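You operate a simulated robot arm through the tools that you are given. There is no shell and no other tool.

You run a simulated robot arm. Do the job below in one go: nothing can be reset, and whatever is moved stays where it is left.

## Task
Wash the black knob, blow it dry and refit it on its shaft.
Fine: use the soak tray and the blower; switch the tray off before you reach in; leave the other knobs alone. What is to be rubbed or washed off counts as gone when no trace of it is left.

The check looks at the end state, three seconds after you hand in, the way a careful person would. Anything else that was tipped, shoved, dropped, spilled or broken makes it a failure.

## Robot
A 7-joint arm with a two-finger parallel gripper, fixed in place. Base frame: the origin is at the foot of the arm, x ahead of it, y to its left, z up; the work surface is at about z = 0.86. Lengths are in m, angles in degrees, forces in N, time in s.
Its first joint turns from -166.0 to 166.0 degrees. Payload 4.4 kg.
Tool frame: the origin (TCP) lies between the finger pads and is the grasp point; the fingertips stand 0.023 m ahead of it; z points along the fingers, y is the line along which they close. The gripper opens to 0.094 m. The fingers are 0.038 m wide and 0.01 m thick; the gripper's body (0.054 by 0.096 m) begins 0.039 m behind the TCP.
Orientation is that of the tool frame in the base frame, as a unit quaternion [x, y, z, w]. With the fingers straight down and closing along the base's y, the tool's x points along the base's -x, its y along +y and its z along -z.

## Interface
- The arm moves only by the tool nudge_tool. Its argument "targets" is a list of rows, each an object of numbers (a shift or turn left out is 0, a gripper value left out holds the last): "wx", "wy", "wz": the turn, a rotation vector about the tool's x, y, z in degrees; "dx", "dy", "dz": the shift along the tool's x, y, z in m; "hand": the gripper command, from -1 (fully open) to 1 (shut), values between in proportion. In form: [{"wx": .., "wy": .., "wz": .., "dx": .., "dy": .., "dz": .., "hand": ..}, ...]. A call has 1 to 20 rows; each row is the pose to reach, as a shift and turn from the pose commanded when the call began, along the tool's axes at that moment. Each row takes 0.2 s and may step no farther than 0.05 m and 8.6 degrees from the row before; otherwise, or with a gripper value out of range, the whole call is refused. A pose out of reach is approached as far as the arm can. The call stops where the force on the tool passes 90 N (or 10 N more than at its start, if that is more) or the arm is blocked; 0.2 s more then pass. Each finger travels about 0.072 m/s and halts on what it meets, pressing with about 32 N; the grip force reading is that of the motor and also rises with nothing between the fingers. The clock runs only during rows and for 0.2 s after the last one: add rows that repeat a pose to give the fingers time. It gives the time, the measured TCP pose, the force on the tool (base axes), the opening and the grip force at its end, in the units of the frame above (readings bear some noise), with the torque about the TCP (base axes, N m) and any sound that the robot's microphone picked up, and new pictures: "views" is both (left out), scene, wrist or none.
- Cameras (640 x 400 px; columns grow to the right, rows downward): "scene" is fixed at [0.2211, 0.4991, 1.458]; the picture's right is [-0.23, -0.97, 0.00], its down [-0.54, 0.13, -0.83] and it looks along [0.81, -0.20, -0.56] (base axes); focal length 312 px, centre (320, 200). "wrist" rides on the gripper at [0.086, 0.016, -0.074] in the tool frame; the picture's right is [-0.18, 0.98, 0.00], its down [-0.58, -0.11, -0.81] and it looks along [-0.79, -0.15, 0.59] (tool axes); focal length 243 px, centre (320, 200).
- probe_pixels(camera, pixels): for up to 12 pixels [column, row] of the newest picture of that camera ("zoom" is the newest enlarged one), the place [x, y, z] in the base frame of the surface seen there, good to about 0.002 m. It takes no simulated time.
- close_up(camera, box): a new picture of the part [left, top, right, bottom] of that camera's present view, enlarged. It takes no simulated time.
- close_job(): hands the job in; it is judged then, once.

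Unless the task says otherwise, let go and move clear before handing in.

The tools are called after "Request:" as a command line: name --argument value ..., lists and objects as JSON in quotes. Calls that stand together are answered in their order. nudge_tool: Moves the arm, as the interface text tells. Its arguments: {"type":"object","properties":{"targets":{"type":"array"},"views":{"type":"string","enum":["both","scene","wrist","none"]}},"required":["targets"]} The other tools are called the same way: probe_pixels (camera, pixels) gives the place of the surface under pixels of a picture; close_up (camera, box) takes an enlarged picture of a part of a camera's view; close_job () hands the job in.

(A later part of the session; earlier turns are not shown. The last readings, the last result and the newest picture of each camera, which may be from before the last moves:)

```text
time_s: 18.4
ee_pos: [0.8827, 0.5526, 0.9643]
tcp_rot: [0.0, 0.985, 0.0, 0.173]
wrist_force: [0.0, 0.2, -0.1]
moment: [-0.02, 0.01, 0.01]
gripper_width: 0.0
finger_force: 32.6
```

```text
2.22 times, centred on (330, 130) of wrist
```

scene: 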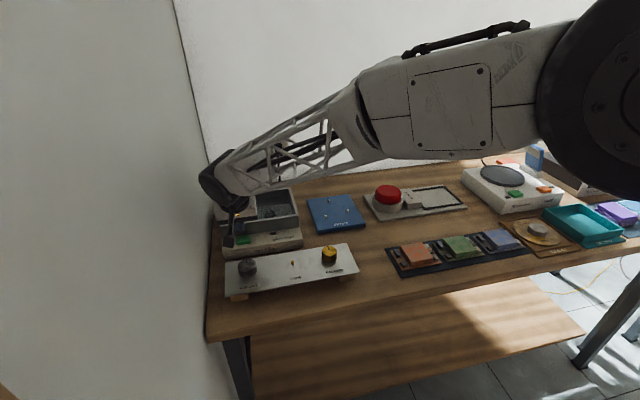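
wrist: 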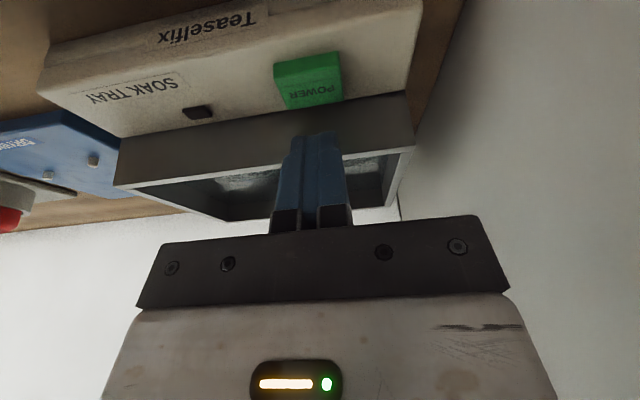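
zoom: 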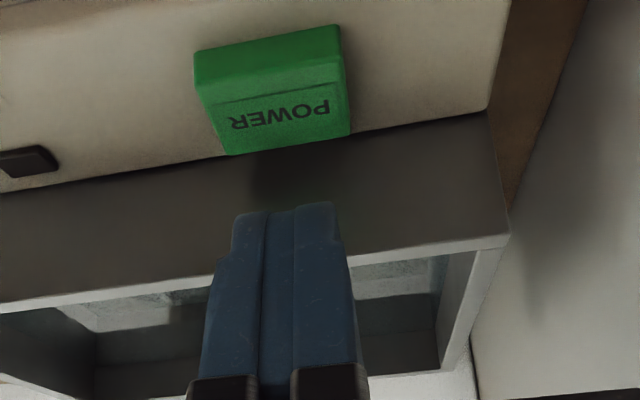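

The closed fingers are over the button (wrist (315,135), button at (308,80) ahead of the tip line). I'll descend carefully until contact.

Request:
nudge_tool --targets '[{"dx": 0.0051, "dz": 0.0141}, {"dx": 0.0096, "dz": 0.0263}, {"dx": 0.0109, "dz": 0.0301}, {"dx": 0.0116, "dz": 0.032}]'

Request:
close_up --camera "scene" --box '[210, 200, 300, 270]'

```text
time_s: 19.4
ee_pos: [0.8848, 0.549, 0.9293]
tcp_rot: [-0.001, 0.985, 0.0, 0.173]
wrist_force: [0.7, -1.0, 2.4]
moment: [0.0, -0.01, 0.04]
gripper_width: 0.0
finger_force: 31.5
heard: click
```

scene: 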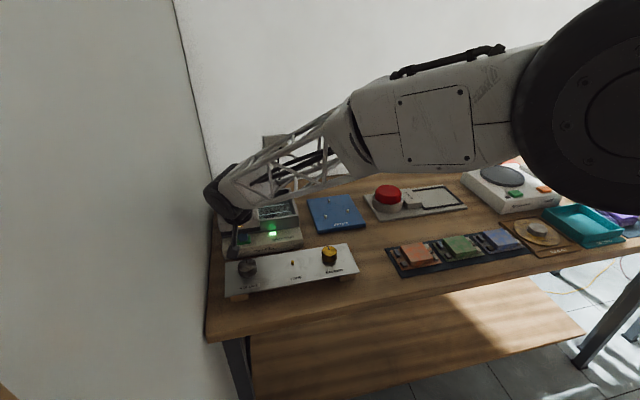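
wrist: 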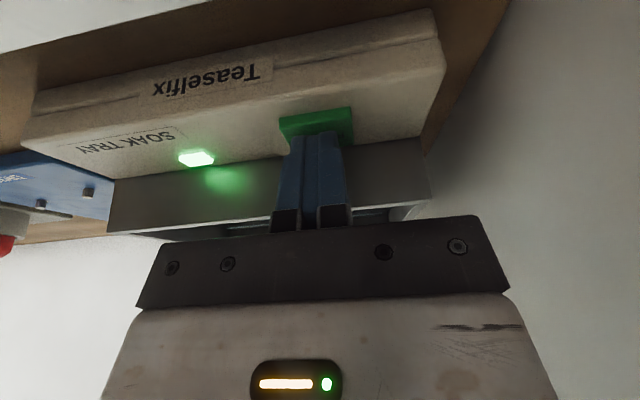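

```text
5.71 times, centred on (255, 235) of scene
```

zoom: 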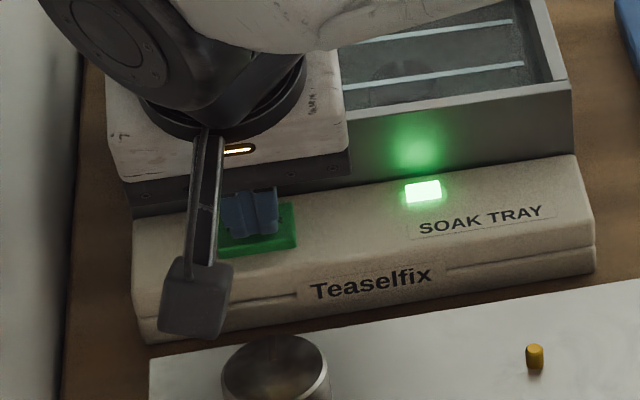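

A click and the green lamp at (272,233): the tray is on. I lift off and wait while watching the knob.

Request:
nudge_tool --targets '[{"dx": -0.0137, "dz": -0.0376}, {"dx": -0.0137, "dz": -0.0376}, {"dx": -0.0137, "dz": -0.0376}, {"dx": -0.0137, "dz": -0.0376}, {"dx": -0.0137, "dz": -0.0376}, {"dx": -0.0137, "dz": -0.0376}, {"dx": -0.0137, "dz": -0.0376}, {"dx": -0.0137, "dz": -0.0376}, {"dx": -0.0137, "dz": -0.0376}, {"dx": -0.0137, "dz": -0.0376}, {"dx": -0.0137, "dz": -0.0376}, {"dx": -0.0137, "dz": -0.0376}, {"dx": -0.0137, "dz": -0.0376}, {"dx": -0.0137, "dz": -0.0376}, {"dx": -0.0137, "dz": -0.0376}, {"dx": -0.0137, "dz": -0.0376}, {"dx": -0.0137, "dz": -0.0376}, {"dx": -0.0137, "dz": -0.0376}, {"dx": -0.0137, "dz": -0.0376}, {"dx": -0.0137, "dz": -0.0376}]' --views "scene"

Request:
close_up --camera "scene" --box '[210, 180, 310, 260]'

Request:
close_up --camera "scene" --box '[255, 200, 285, 225]'

```text
time_s: 23.6
ee_pos: [0.8819, 0.5513, 0.9694]
tcp_rot: [0.0, 0.985, 0.0, 0.173]
wrist_force: [-0.2, 0.4, 0.3]
moment: [0.01, -0.04, -0.02]
gripper_width: 0.0
finger_force: 32.4
```

scene: 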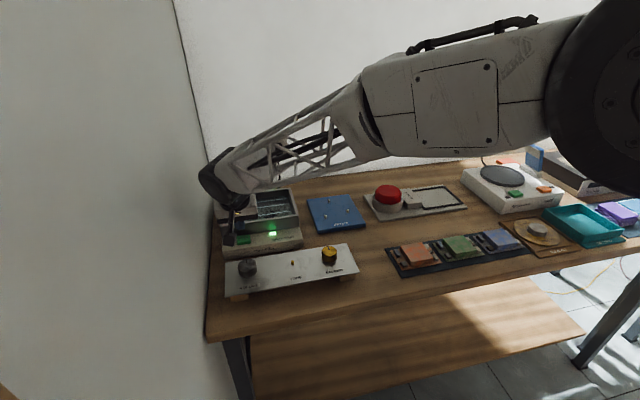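

```text
5.00 times, centred on (260, 220) of scene
```

zoom: 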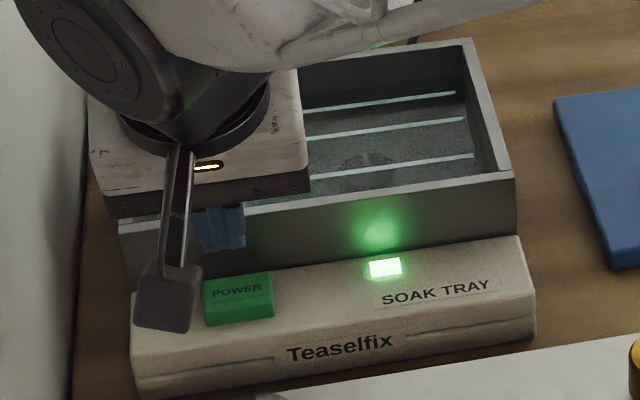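

```text
16.00 times, centred on (270, 212) of scene
```

zoom: 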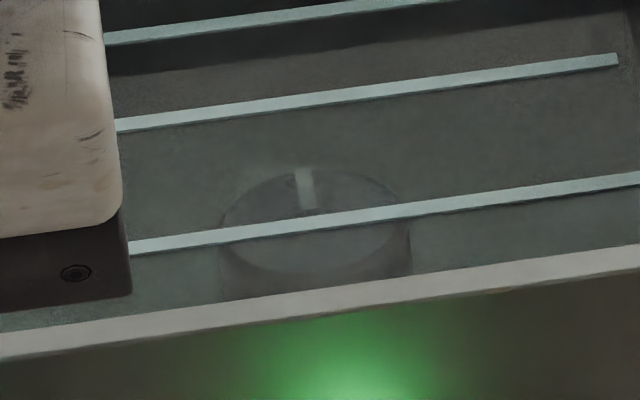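

The tray runs with ripples on the water. I keep waiting.

Request:
nudge_tool --targets '[{}, {}, {}, {}, {}, {}, {}, {}, {}, {}, {}, {}, {}, {}, {}, {}, {}, {}, {}, {}]' --views "none"

Request:
nudge_tool --targets '[{}, {}, {}, {}, {}, {}, {}, {}, {}, {}, {}, {}, {}, {}, {}, {}, {}, {}, {}, {}]' --views "scene"

Request:
close_up --camera "scene" --box '[255, 200, 285, 225]'

Request:
close_up --camera "scene" --box '[210, 180, 310, 260]'

```text
time_s: 27.8
ee_pos: [0.8826, 0.5519, 0.9701]
tcp_rot: [0.0, 0.985, 0.0, 0.174]
wrist_force: [0.1, 0.6, -0.1]
moment: [-0.04, 0.05, -0.01]
gripper_width: 0.0001
finger_force: 32.0
```

```text
time_s: 32.0
ee_pos: [0.8816, 0.5504, 0.9692]
tcp_rot: [0.0, 0.985, 0.0, 0.173]
wrist_force: [0.3, 0.5, -0.3]
moment: [0.0, 0.01, -0.04]
gripper_width: 0.0
finger_force: 32.1
```

scene: 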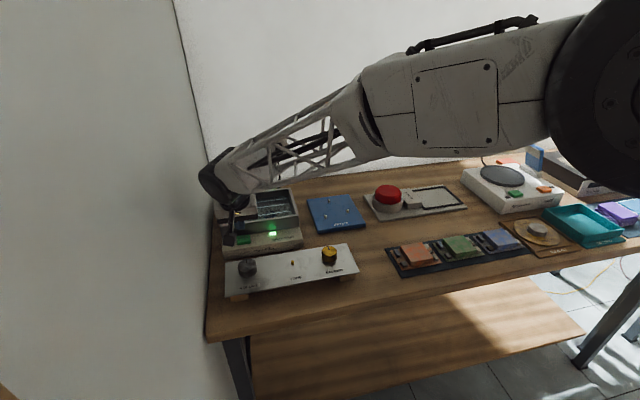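

```text
16.00 times, centred on (270, 212) of scene
```

zoom: 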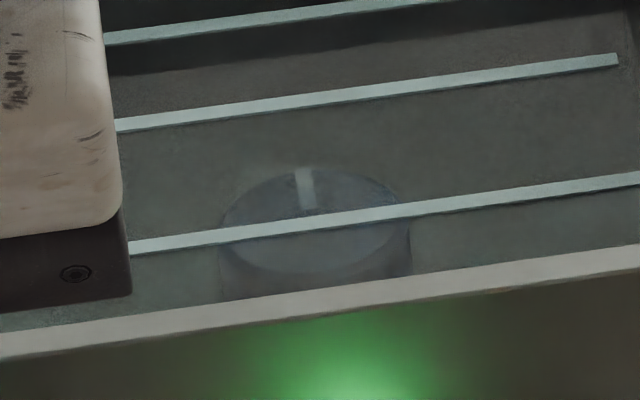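

```text
5.00 times, centred on (260, 220) of scene
```

zoom: 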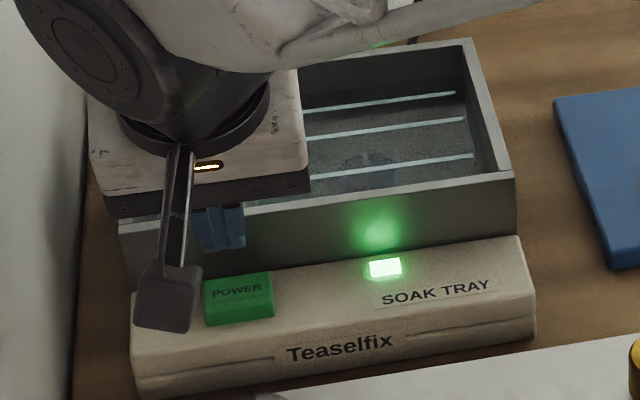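

The knob's colour is shifting from brown towards blue-black, so it's getting cleaner. I wait longer and compare until nothing changes any more.

Request:
nudge_tool --targets '[{}, {}, {}, {}, {}, {}, {}, {}, {}, {}, {}, {}, {}, {}, {}, {}, {}, {}, {}, {}]' --views "none"

Request:
nudge_tool --targets '[{}, {}, {}, {}, {}, {}, {}, {}, {}, {}, {}, {}, {}, {}, {}, {}, {}, {}, {}, {}]' --views "scene"

Request:
close_up --camera "scene" --box '[255, 200, 285, 225]'

```text
time_s: 36.2
ee_pos: [0.881, 0.5522, 0.9702]
tcp_rot: [-0.001, 0.985, 0.001, 0.174]
wrist_force: [-0.2, 1.0, -0.3]
moment: [0.0, 0.03, -0.02]
gripper_width: 0.0
finger_force: 31.8
```

```text
time_s: 40.4
ee_pos: [0.8811, 0.5507, 0.97]
tcp_rot: [0.001, 0.985, -0.001, 0.173]
wrist_force: [0.0, 0.5, 0.5]
moment: [-0.03, 0.0, 0.04]
gripper_width: 0.0
finger_force: 32.1
```

scene: 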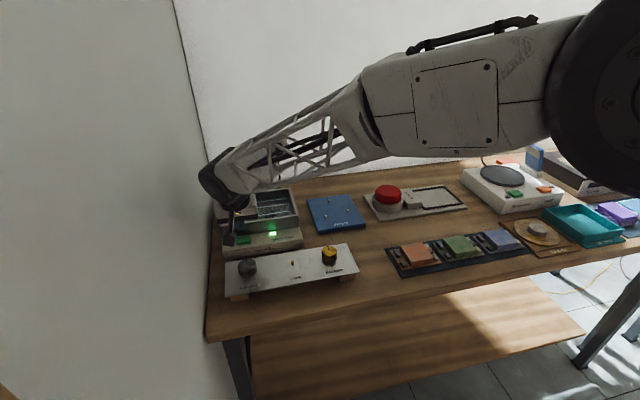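

```text
16.00 times, centred on (270, 212) of scene
```

zoom: 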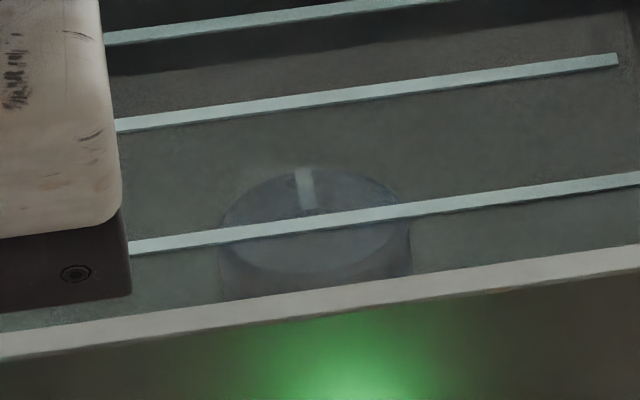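

No change between 32 s and 40 s, so washing looks complete; I now press POWER again to switch off, then lift.

Request:
nudge_tool --targets '[{}, {}, {}, {}, {}, {}, {}, {}, {}, {"dx": 0.0068, "dz": 0.0188}, {"dx": 0.0116, "dz": 0.032}, {"dx": 0.0127, "dz": 0.035}, {"dx": 0.0137, "dz": 0.0376}, {"dx": 0.0116, "dz": 0.032}, {"dx": 0.0, "dz": 0.0}]'

Request:
close_up --camera "scene" --box '[210, 180, 310, 260]'

Request:
close_up --camera "scene" --box '[255, 200, 285, 225]'

```text
time_s: 43.6
ee_pos: [0.8837, 0.5493, 0.9662]
tcp_rot: [0.0, 0.985, 0.0, 0.173]
wrist_force: [0.0, -0.8, -0.6]
moment: [-0.02, -0.02, -0.01]
gripper_width: 0.0001
finger_force: 32.1
heard: click
```

scene: 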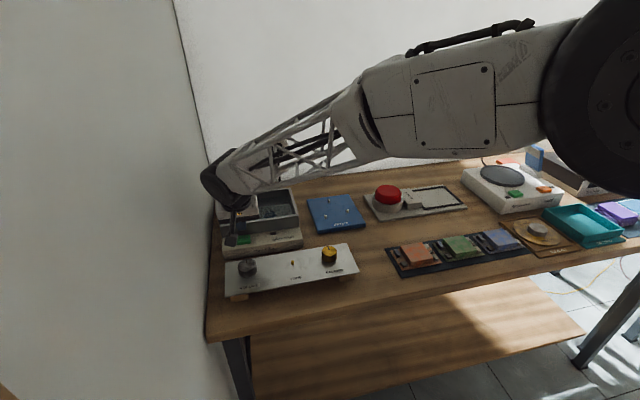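
wrist: 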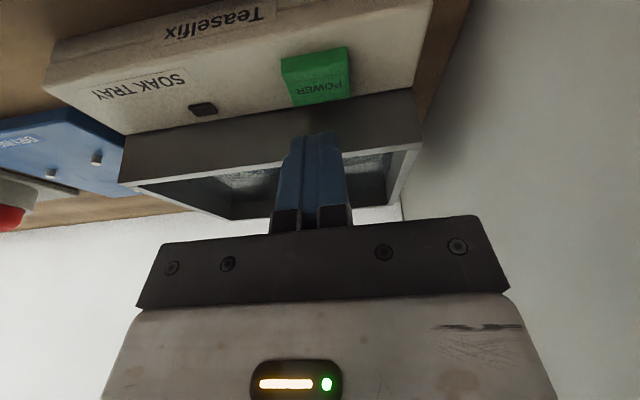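

```text
5.00 times, centred on (260, 220) of scene
```

zoom: 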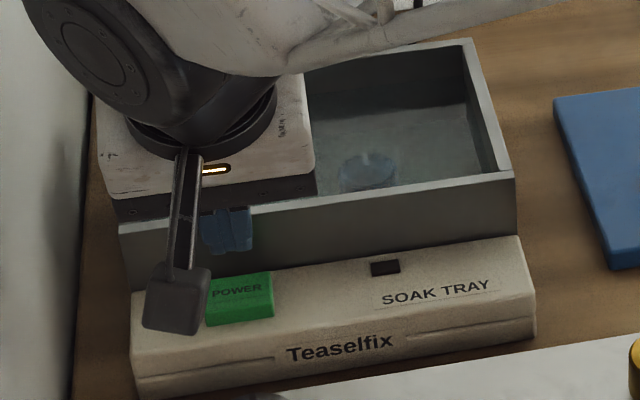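

```text
16.00 times, centred on (270, 212) of scene
```

zoom: 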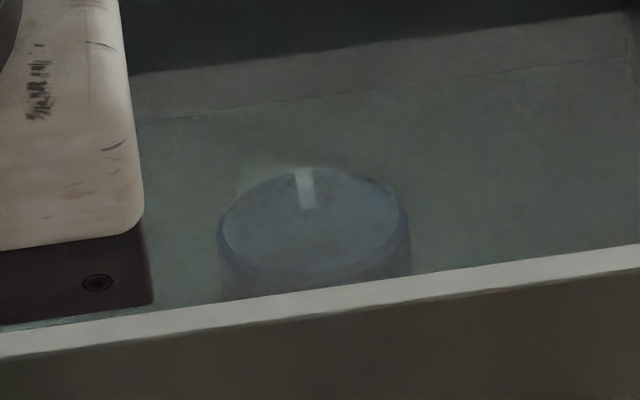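

Click heard and the lamp is out; the knob stands at its spot with no brown left. I'll move back above it with the hand open to 0.06.

Request:
nudge_tool --targets '[{"dx": -0.0085, "dz": -0.024, "hand": 1}, {"dx": -0.0174, "dz": -0.0479, "hand": -0.28}, {"dx": -0.0489, "dy": -0.0263, "dz": -0.0364, "hand": -0.28}, {"dx": -0.0804, "dy": -0.0527, "dz": -0.025, "hand": -0.28}, {"dx": -0.1119, "dy": -0.079, "dz": -0.0135, "hand": -0.28}, {"dx": -0.1119, "dy": -0.079, "dz": -0.0135, "hand": -0.28}, {"dx": -0.1119, "dy": -0.079, "dz": -0.0135, "hand": -0.28}]'

Request:
close_up --camera "scene" --box '[215, 170, 315, 250]'

Request:
close_up --camera "wrist" --box '[240, 0, 400, 120]'

```text
time_s: 45.2
ee_pos: [0.9836, 0.4689, 1.0161]
tcp_rot: [0.0, 0.985, 0.0, 0.174]
wrist_force: [-0.7, -0.1, -0.2]
moment: [0.02, 0.02, 0.01]
gripper_width: 0.0601
finger_force: 0.1
```

scene: 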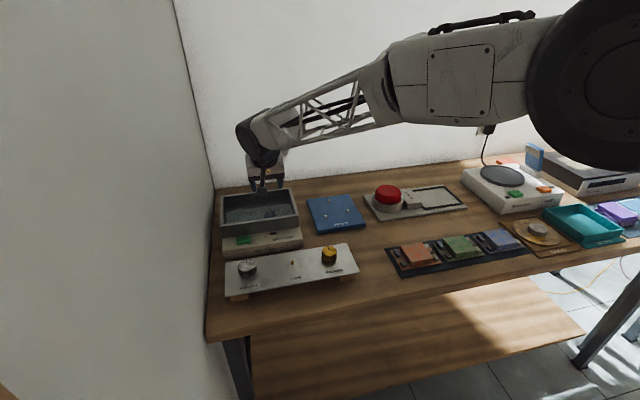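
wrist: 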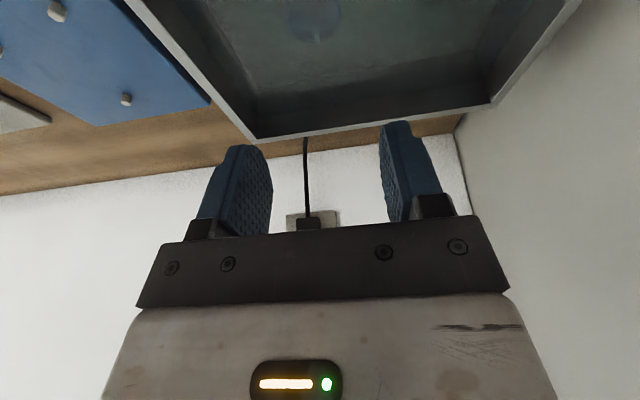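

```text
5.00 times, centred on (265, 210) of scene
```

zoom: 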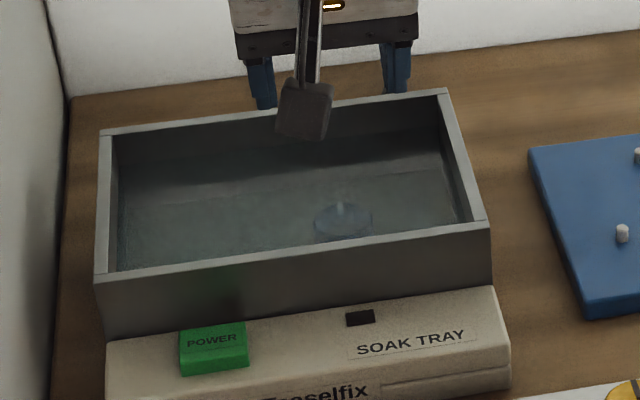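

```text
3.33 times, centred on (320, 60) of wrist
```

zoom: 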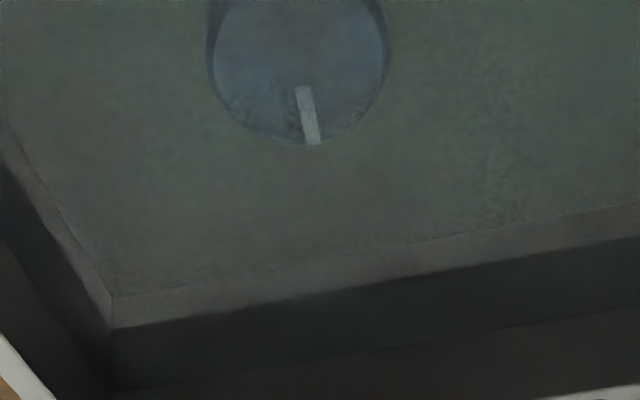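

The knob is in its place, but I see faint dark mottling near its pointer edge at zoom (255–370,110). I'll look closer before grabbing.

Request:
close_up --camera "wrist" --box '[290, 0, 340, 45]'

Request:
close_up --camera "scene" --box '[258, 205, 288, 225]'

```text
8.89 times, centred on (315, 22) of wrist
```

zoom: 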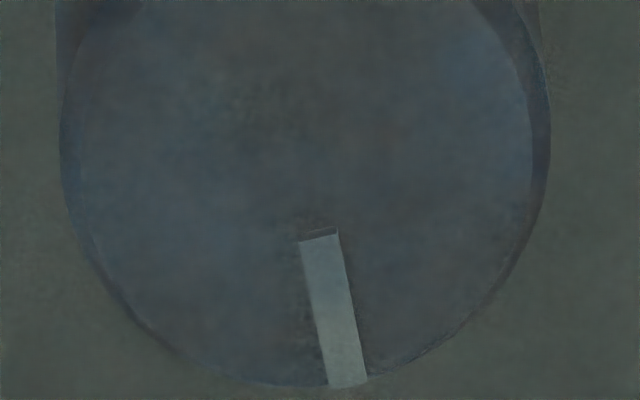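

```text
16.00 times, centred on (273, 215) of scene
```

zoom: 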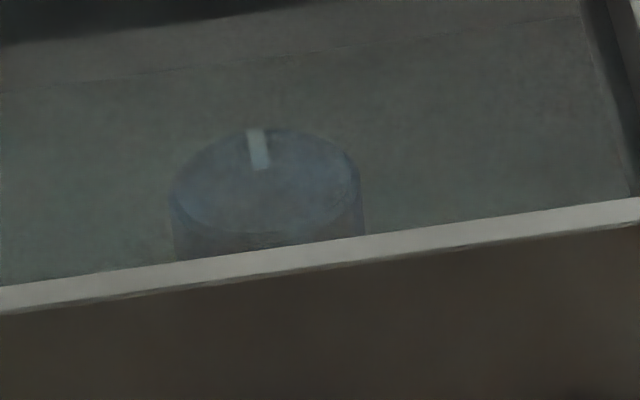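

Through the water it's not conclusive, so I'll take it out and inspect it in air. Going down and gripping.

Request:
nudge_tool --targets '[{"dx": 0.0137, "dz": 0.0376, "hand": -0.28}, {"dx": 0.0274, "dz": 0.0752, "hand": -0.28}, {"dx": 0.0342, "dz": 0.094, "hand": -0.28}, {"dx": 0.038, "dz": 0.1043, "hand": -0.28}, {"dx": 0.038, "dz": 0.1043, "hand": -0.28}, {"dx": 0.038, "dz": 0.1043, "hand": 0.2}, {"dx": 0.038, "dz": 0.1043, "hand": 0.6}, {"dx": 0.038, "dz": 0.1043, "hand": 0.6}, {"dx": 0.038, "dz": 0.1043, "hand": 0.6}]'

```text
time_s: 47.2
ee_pos: [0.9842, 0.469, 0.9076]
tcp_rot: [0.0, 0.985, 0.0, 0.174]
wrist_force: [-0.1, -1.1, -0.2]
moment: [-0.01, -0.01, -0.01]
gripper_width: 0.0345
finger_force: 32.4
```

scene: 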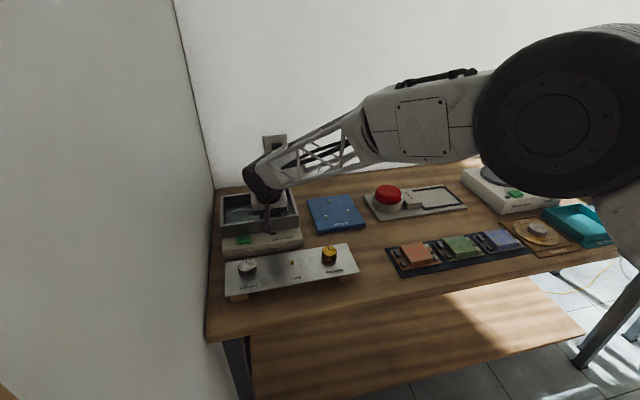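
wrist: 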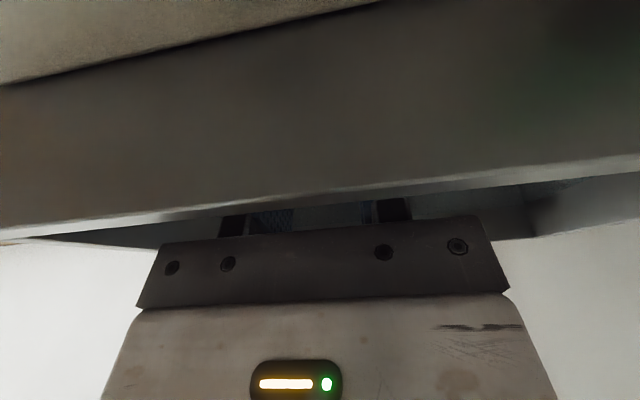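

Gripped at 0.0345. Lifting it straight out and holding it above the tray for inspection.

Request:
nudge_tool --targets '[{"dx": -0.0068, "dz": -0.0188}, {"dx": -0.0171, "dz": -0.047}, {"dx": -0.0308, "dz": -0.0846}, {"dx": -0.041, "dz": -0.1128}, {"dx": -0.041, "dz": -0.1128}, {"dx": -0.041, "dz": -0.1128}]'

Request:
close_up --camera "wrist" --box '[270, 90, 370, 200]'

Request:
close_up --camera "scene" --box '[235, 160, 295, 220]'

```text
time_s: 48.6
ee_pos: [0.9852, 0.468, 1.0276]
tcp_rot: [-0.001, 0.985, 0.0, 0.174]
wrist_force: [-0.2, 0.6, 0.2]
moment: [-0.02, -0.01, 0.0]
gripper_width: 0.0348
finger_force: 31.7
```

scene: 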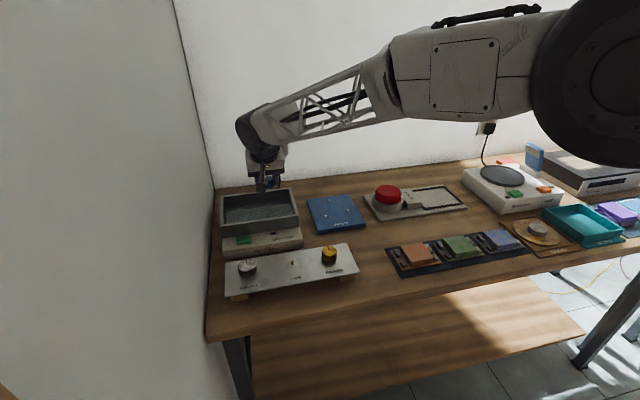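
wrist: 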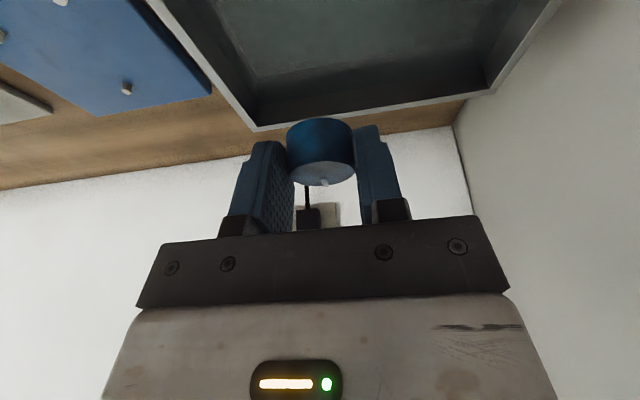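

```text
3.64 times, centred on (320, 145) of wrist
```

zoom: 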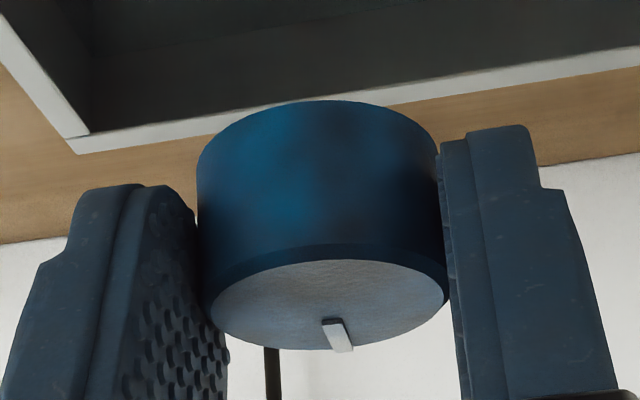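

```text
6.67 times, centred on (265, 190) of scene
```

zoom: 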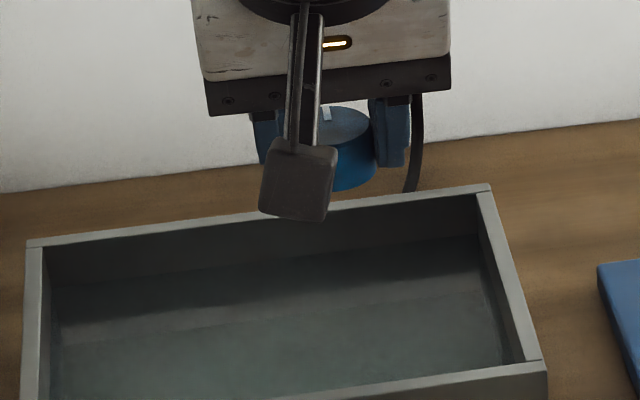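

The grime is gone; the knob now looks blue, which could be a wet film or its true finish, to be seen after drying. The mottled side will be rechecked. Next I measure the blower's frame and dome.

Request:
close_up --camera "scene" --box '[355, 170, 475, 230]'

Request:
probe_pixels --camera "zoom" --pixels '[[320, 150], [475, 130], [575, 217], [375, 243], [440, 190], [345, 190], [290, 150], [310, 225], [260, 190], [230, 140], [110, 140], [175, 165]]'

Request:
probe_pixels --camera "zoom" --pixels '[[175, 120], [175, 205], [110, 160], [245, 170], [175, 235], [100, 200], [340, 240], [310, 195], [270, 240], [60, 185], [140, 310], [590, 240]]'

```text
5.33 times, centred on (415, 200) of scene
```

zoom: 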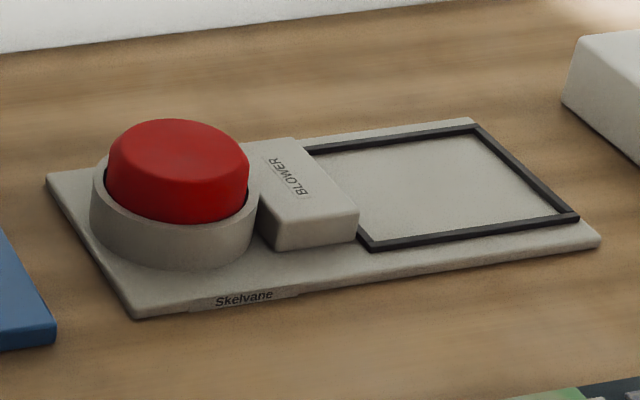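

```text
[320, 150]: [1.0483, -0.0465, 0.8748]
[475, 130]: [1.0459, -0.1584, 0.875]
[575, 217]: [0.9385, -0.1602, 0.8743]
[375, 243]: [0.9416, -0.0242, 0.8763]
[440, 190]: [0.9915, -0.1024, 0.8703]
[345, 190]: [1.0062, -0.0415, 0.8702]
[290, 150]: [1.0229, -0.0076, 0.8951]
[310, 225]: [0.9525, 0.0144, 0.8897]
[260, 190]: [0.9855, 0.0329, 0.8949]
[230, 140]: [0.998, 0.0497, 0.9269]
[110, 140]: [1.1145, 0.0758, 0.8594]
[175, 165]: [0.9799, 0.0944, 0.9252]
```

```text
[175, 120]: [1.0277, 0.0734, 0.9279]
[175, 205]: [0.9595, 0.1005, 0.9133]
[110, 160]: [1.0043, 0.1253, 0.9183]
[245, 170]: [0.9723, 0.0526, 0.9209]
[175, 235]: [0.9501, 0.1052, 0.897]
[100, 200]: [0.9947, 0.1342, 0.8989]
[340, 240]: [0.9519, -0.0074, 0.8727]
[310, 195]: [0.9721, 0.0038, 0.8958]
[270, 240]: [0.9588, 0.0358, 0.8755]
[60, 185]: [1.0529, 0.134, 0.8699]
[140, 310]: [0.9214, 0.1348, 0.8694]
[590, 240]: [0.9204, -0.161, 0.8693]
```

The frame's interior spans x≈0.943–1.043, y≈−0.157…−0.025 on a plate at z 0.870; the dome's top is at z≈0.928 around (0.99, 0.088). I'll carry the knob across at z≈1.03 (well clear of all) to above the frame's centre.

Request:
nudge_tool --targets '[{"dy": -0.0467}, {"dy": -0.0934}, {"dy": -0.1401}, {"dy": -0.1868}, {"dy": -0.2335}, {"dy": -0.2802}, {"dy": -0.3269}, {"dy": -0.3736}, {"dy": -0.4203}, {"dy": -0.467}, {"dy": -0.5137}, {"dy": -0.56}, {"dy": -0.56}, {"dx": 0.0137, "dy": -0.56, "dz": 0.0376}, {"dx": 0.0239, "dy": -0.56, "dz": 0.0658}, {"dx": 0.0239, "dy": -0.56, "dz": 0.0658}]'

Request:
close_up --camera "scene" --box '[355, 150, 475, 240]'

Request:
close_up --camera "wrist" --box '[240, 60, 400, 200]'

```text
time_s: 52.0
ee_pos: [0.9843, -0.0939, 0.9591]
tcp_rot: [0.0, 0.985, 0.0, 0.174]
wrist_force: [0.0, 0.2, -0.3]
moment: [-0.01, 0.01, 0.0]
gripper_width: 0.0345
finger_force: 31.9
```

scene: 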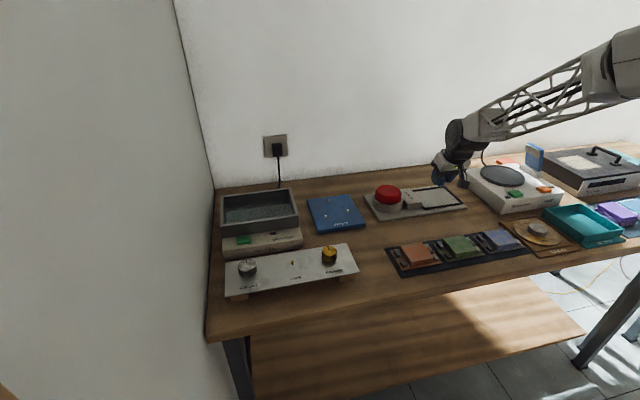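
wrist: 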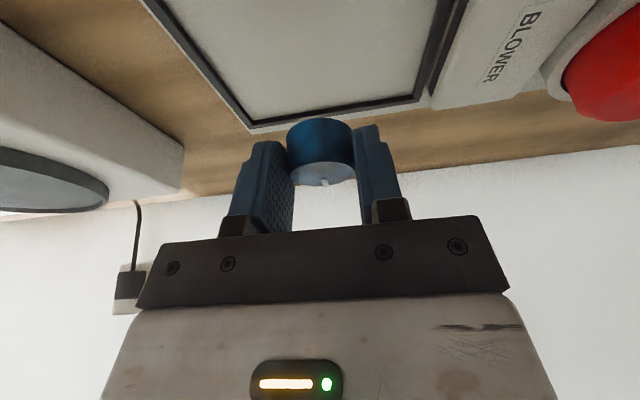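

```text
4.44 times, centred on (415, 195) of scene
```

zoom: 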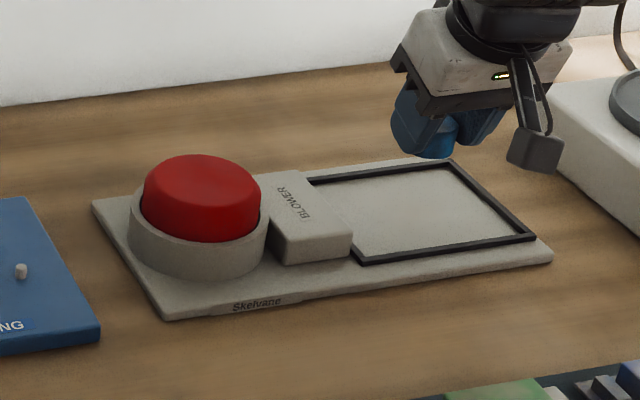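

```text
2.86 times, centred on (320, 130) of wrist
```

zoom: 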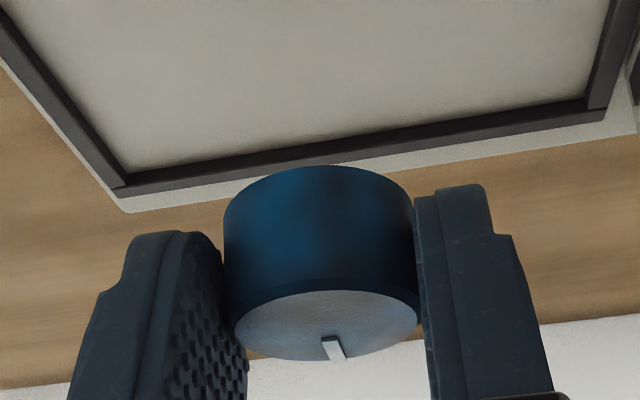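

The knob hangs over the frame. I'll check the white device's left edge for clearance and then lower.

Request:
probe_pixels --camera "scene" --pixels '[[463, 180], [470, 188], [466, 172], [498, 210]]'

Request:
probe_pixels --camera "wrist" --pixels '[[452, 20], [437, 30], [424, 90], [200, 60], [160, 10], [320, 112]]'

Request:
nudge_tool --targets '[{"dx": 0.0068, "dz": 0.0188}, {"dx": 0.0137, "dz": 0.0376}, {"dx": 0.0171, "dz": 0.047}, {"dx": 0.0171, "dz": 0.047}]'

```text
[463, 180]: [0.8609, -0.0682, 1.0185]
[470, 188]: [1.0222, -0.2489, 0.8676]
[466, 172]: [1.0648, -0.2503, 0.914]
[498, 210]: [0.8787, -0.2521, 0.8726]
```

```text
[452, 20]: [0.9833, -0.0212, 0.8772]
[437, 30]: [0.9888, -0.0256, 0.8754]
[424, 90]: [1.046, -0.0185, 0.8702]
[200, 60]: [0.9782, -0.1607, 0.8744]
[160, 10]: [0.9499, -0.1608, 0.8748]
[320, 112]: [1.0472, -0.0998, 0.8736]
```

```text
time_s: 53.0
ee_pos: [0.9869, -0.0916, 0.9093]
tcp_rot: [0.0, 0.985, 0.0, 0.173]
wrist_force: [0.2, 0.6, -0.8]
moment: [0.07, -0.02, -0.01]
gripper_width: 0.0344
finger_force: 32.0
```

scene: 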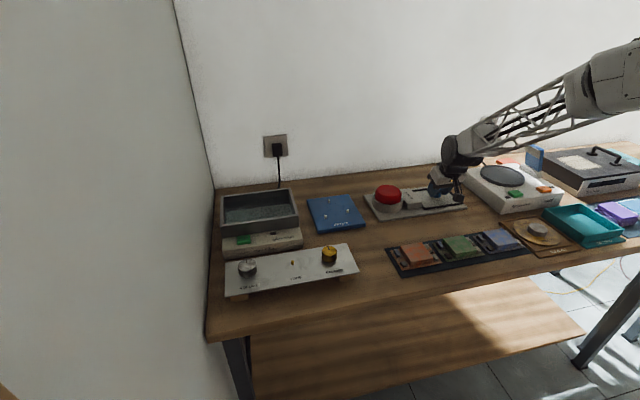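
wrist: 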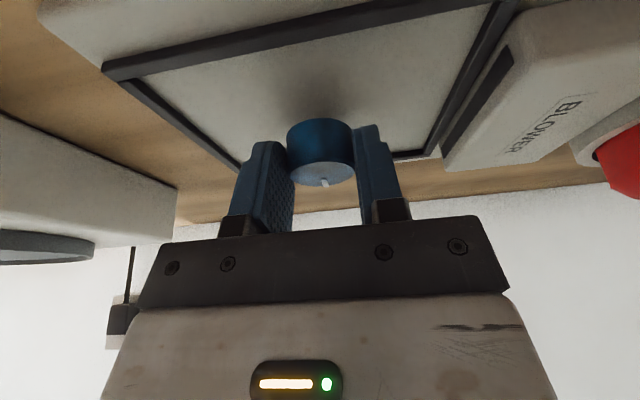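

Clear on all sides (device edge at y≈−0.25). Lowering the final ~6 mm until contact.

Request:
nudge_tool --targets '[{"dx": 0.0014, "dz": 0.0038}, {"dx": 0.0017, "dz": 0.0047}, {"dx": 0.0019, "dz": 0.0052}, {"dx": 0.0021, "dz": 0.0056}, {"dx": 0.0021, "dz": 0.0056}]' --views "wrist"

```text
time_s: 54.2
ee_pos: [0.9838, -0.0921, 0.9043]
tcp_rot: [0.0, 0.985, -0.001, 0.174]
wrist_force: [0.1, 0.3, -0.6]
moment: [0.0, 0.0, 0.0]
gripper_width: 0.0346
finger_force: 32.0
```

wrist: 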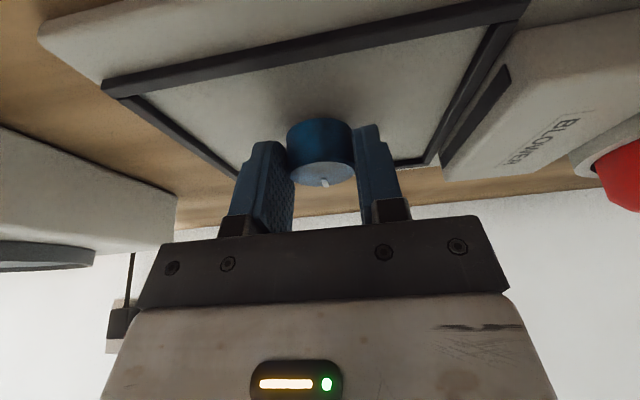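

No contact yet; a further 1 mm at a time.

Request:
nudge_tool --targets '[{"dx": 0.0003, "dz": 0.0009}, {"dx": 0.0005, "dz": 0.0014}, {"dx": 0.0005, "dz": 0.0014}]' --views "none"

```text
time_s: 55.0
ee_pos: [0.9857, -0.0909, 0.9022]
tcp_rot: [0.0, 0.985, 0.0, 0.174]
wrist_force: [0.5, 0.2, -0.5]
moment: [0.01, 0.04, -0.02]
gripper_width: 0.0344
finger_force: 31.8
```

Request:
nudge_tool --targets '[{"dx": 0.0003, "dz": 0.0009}, {"dx": 0.0005, "dz": 0.0014}, {"dx": 0.0005, "dz": 0.0014}]' --views "none"

```text
time_s: 55.8
ee_pos: [0.9848, -0.0926, 0.9012]
tcp_rot: [0.0, 0.985, -0.001, 0.173]
wrist_force: [0.0, -0.2, 0.4]
moment: [-0.03, -0.01, 0.02]
gripper_width: 0.0347
finger_force: 32.0
```

Still no contact (z≈0.900); I continue in half-millimetre steps.

Request:
nudge_tool --targets '[{"dx": 0.0002, "dz": 0.0005}, {"dx": 0.0003, "dz": 0.0009}, {"dx": 0.0005, "dz": 0.0014}, {"dx": 0.0005, "dz": 0.0014}]' --views "both"

Request:
close_up --camera "scene" --box '[400, 165, 480, 225]'

```text
time_s: 56.8
ee_pos: [0.9846, -0.0919, 0.8992]
tcp_rot: [-0.001, 0.985, 0.0, 0.173]
wrist_force: [-1.9, 0.4, 5.5]
moment: [0.05, 0.05, 0.05]
gripper_width: 0.0344
finger_force: 32.0
```

scene: 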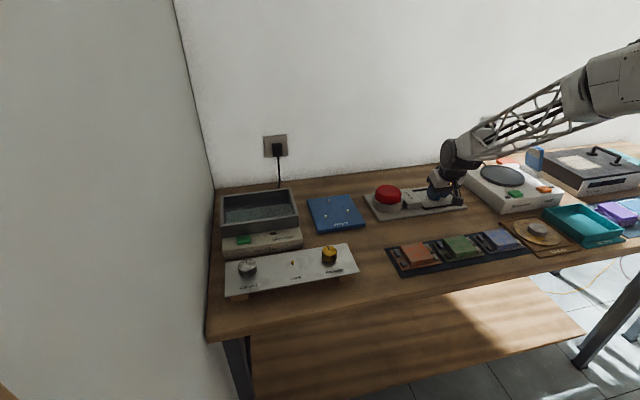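
wrist: 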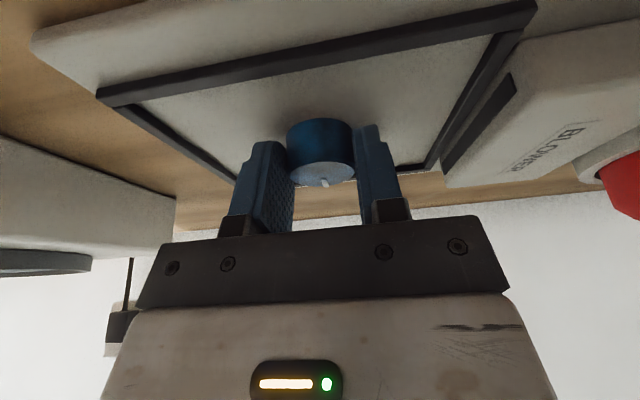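

```text
6.67 times, centred on (440, 195) of scene
```

zoom: 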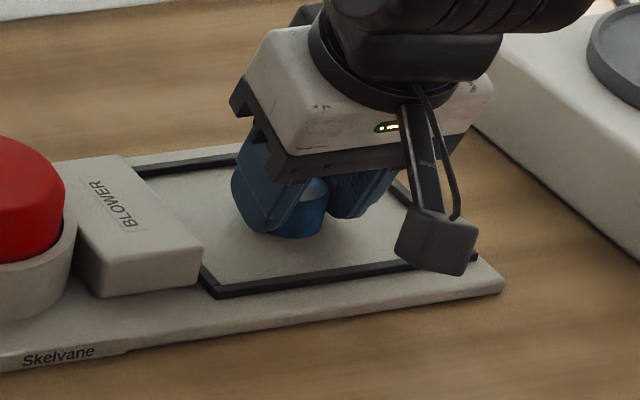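

Contact at 5.5 N: the knob stands on the plate. Open and lift straight up.

Request:
nudge_tool --targets '[{"hand": 0.2}, {"hand": -0.28}, {"hand": -0.28}, {"dx": -0.0068, "dz": -0.0188, "hand": -0.28}, {"dx": -0.0205, "dz": -0.0564, "hand": -0.28}, {"dx": -0.0342, "dz": -0.094, "hand": -0.28}, {"dx": -0.0342, "dz": -0.094, "hand": -0.28}]'

Request:
close_up --camera "scene" --box '[400, 165, 480, 225]'

Request:
close_up --camera "wrist" --box '[240, 0, 400, 120]'

```text
time_s: 58.4
ee_pos: [0.9859, -0.088, 0.9996]
tcp_rot: [0.0, 0.985, 0.0, 0.174]
wrist_force: [-0.3, -0.7, 0.2]
moment: [-0.02, 0.02, -0.04]
gripper_width: 0.0602
finger_force: 0.1
```

scene: 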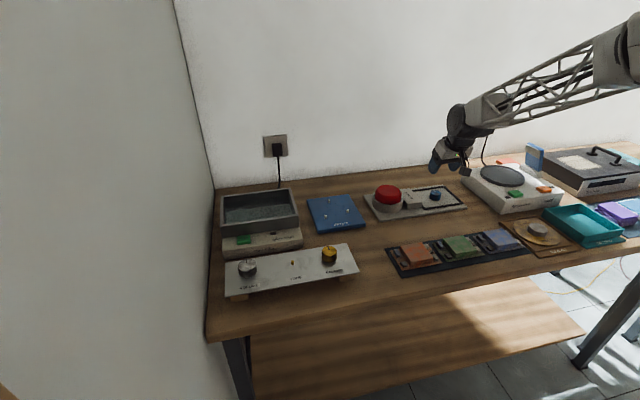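
wrist: 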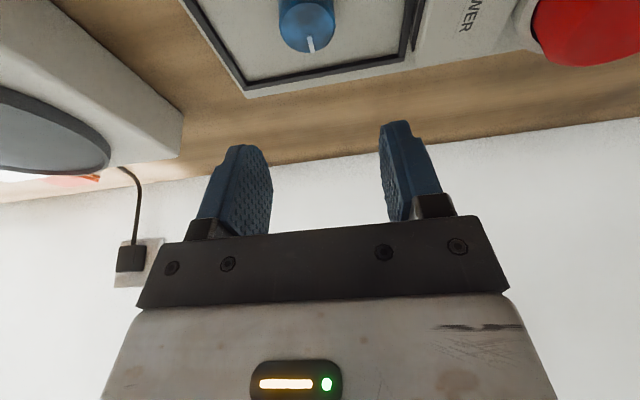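

```text
6.67 times, centred on (440, 195) of scene
```

zoom: 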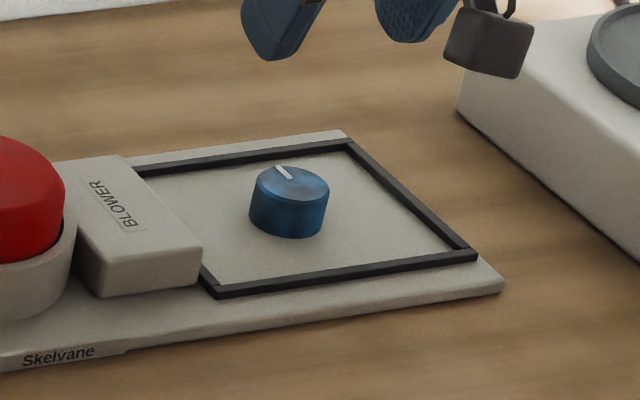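

```text
3.33 times, centred on (320, 60) of wrist
```

zoom: 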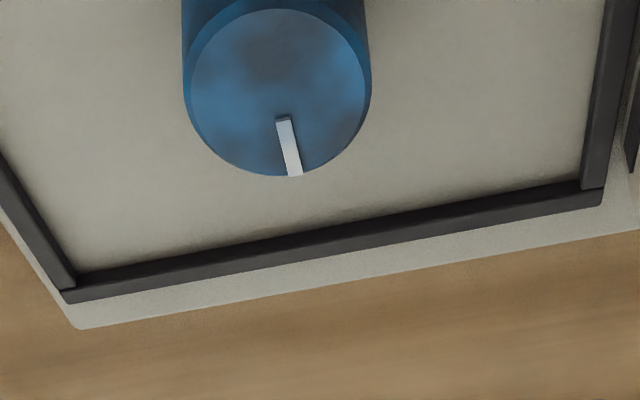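

The knob stands in the frame; its blue patches look like a wet film. I'll close the hand and go above the red dome.

Request:
nudge_tool --targets '[{"dy": 0.045, "hand": 0.2}, {"dy": 0.09, "hand": 1}, {"dy": 0.135, "hand": 1}, {"dx": -0.0028, "dy": 0.178, "dz": 0.001, "hand": 1}, {"dx": 0.0092, "dy": 0.178, "dz": 0.0339, "hand": 1}, {"dx": 0.0092, "dy": 0.178, "dz": 0.0339, "hand": 1}]'

Request:
close_up --camera "scene" --box '[350, 150, 450, 230]'

Request:
close_up --camera "wrist" --box '[220, 40, 420, 220]'

```text
time_s: 59.8
ee_pos: [0.9898, 0.0867, 0.9649]
tcp_rot: [0.0, 0.985, 0.001, 0.174]
wrist_force: [0.0, -0.2, 0.0]
moment: [-0.02, -0.01, 0.02]
gripper_width: 0.0
finger_force: 32.7
```

scene: 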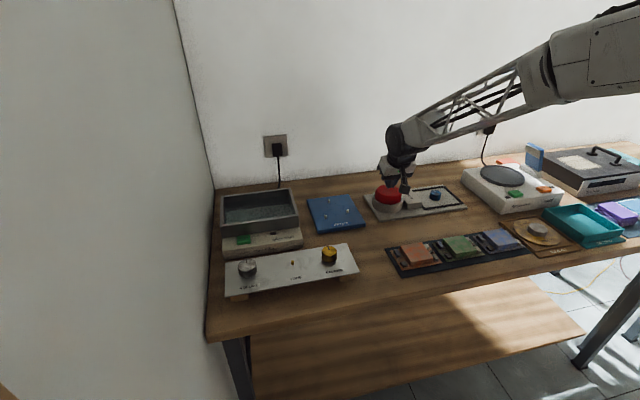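
wrist: 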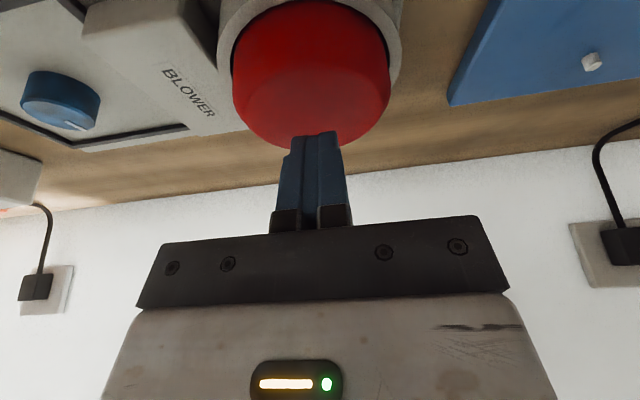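

```text
5.00 times, centred on (400, 190) of scene
```

zoom: 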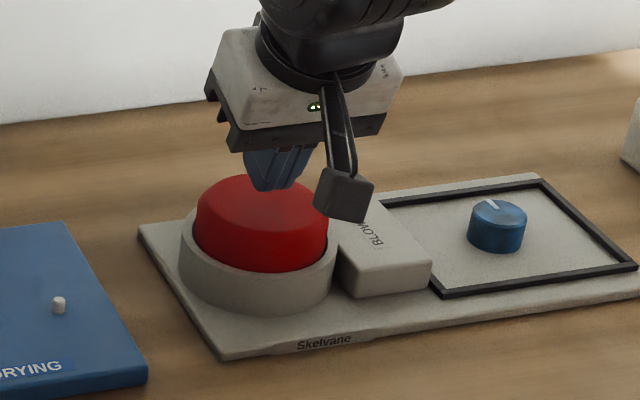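

```text
2.22 times, centred on (320, 130) of wrist
```

zoom: 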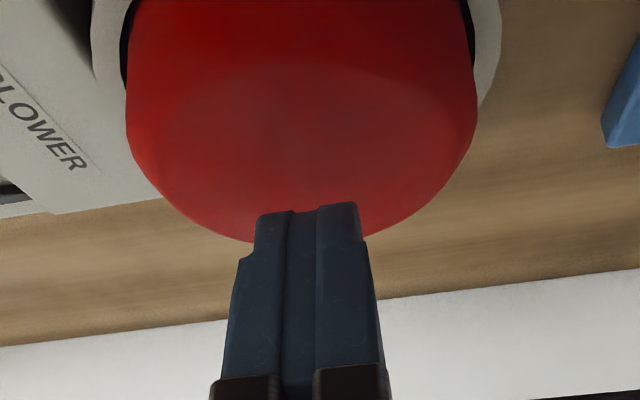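

The fingers are over the dome centre. Pressing down in small steps, listening.

Request:
nudge_tool --targets '[{"dx": 0.0027, "dz": 0.0075}, {"dx": 0.0038, "dz": 0.0103}, {"dx": 0.0048, "dz": 0.0132}]'

Request:
close_up --camera "scene" --box '[350, 150, 450, 230]'

```text
time_s: 60.6
ee_pos: [0.9891, 0.0874, 0.9501]
tcp_rot: [0.001, 0.985, -0.001, 0.175]
wrist_force: [-1.3, 0.8, 0.9]
moment: [0.02, -0.02, 0.02]
gripper_width: 0.0
finger_force: 31.8
```

scene: 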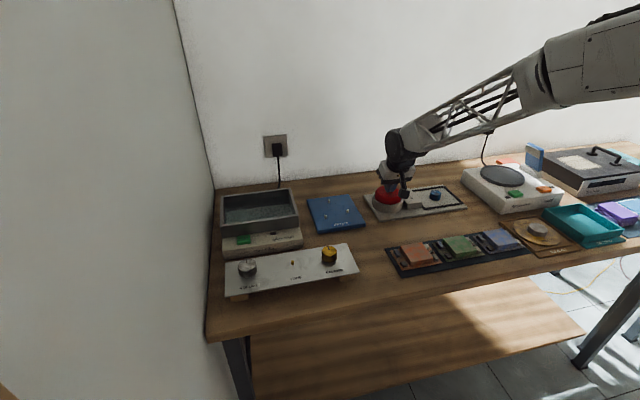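
wrist: 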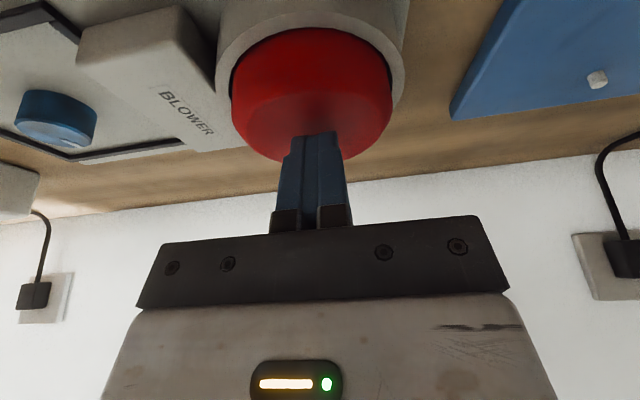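

```text
5.00 times, centred on (400, 190) of scene
```

zoom: 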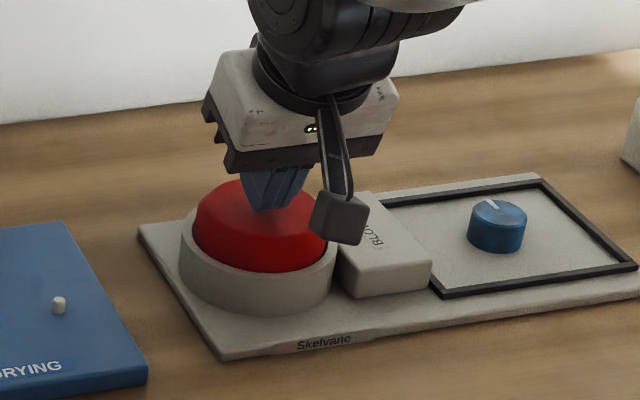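

Light contact (≈1 N), no sound yet. I press further.

Request:
nudge_tool --targets '[{"dx": 0.0007, "dz": 0.0019}, {"dx": 0.0014, "dz": 0.0038}, {"dx": 0.0021, "dz": 0.0056}]'

Request:
close_up --camera "scene" --box '[350, 150, 480, 230]'

```text
time_s: 61.4
ee_pos: [0.9889, 0.0874, 0.9444]
tcp_rot: [-0.001, 0.985, 0.001, 0.174]
wrist_force: [-1.1, -1.7, 2.8]
moment: [-0.05, 0.03, 0.04]
gripper_width: 0.0002
finger_force: 32.2
heard: click
```

scene: 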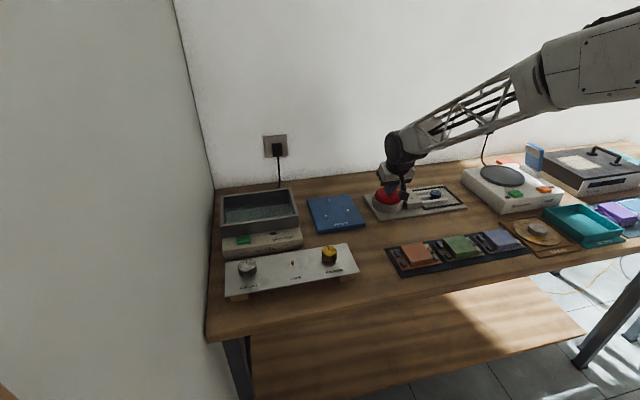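
wrist: 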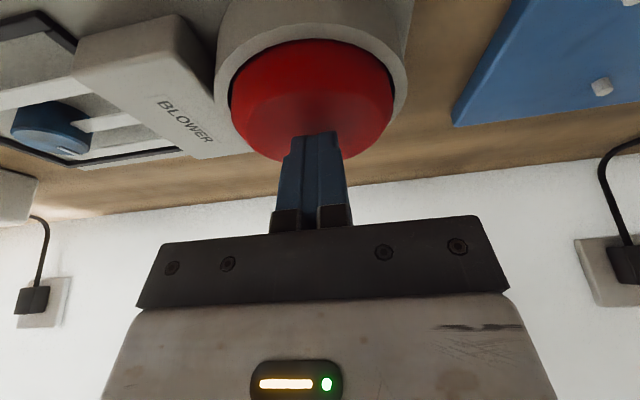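

```text
4.92 times, centred on (415, 190) of scene
```

zoom: 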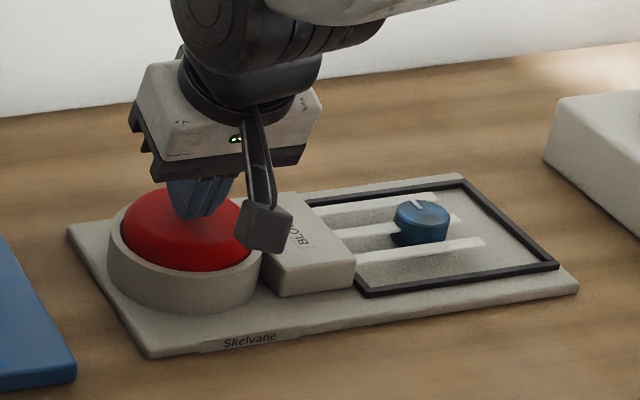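

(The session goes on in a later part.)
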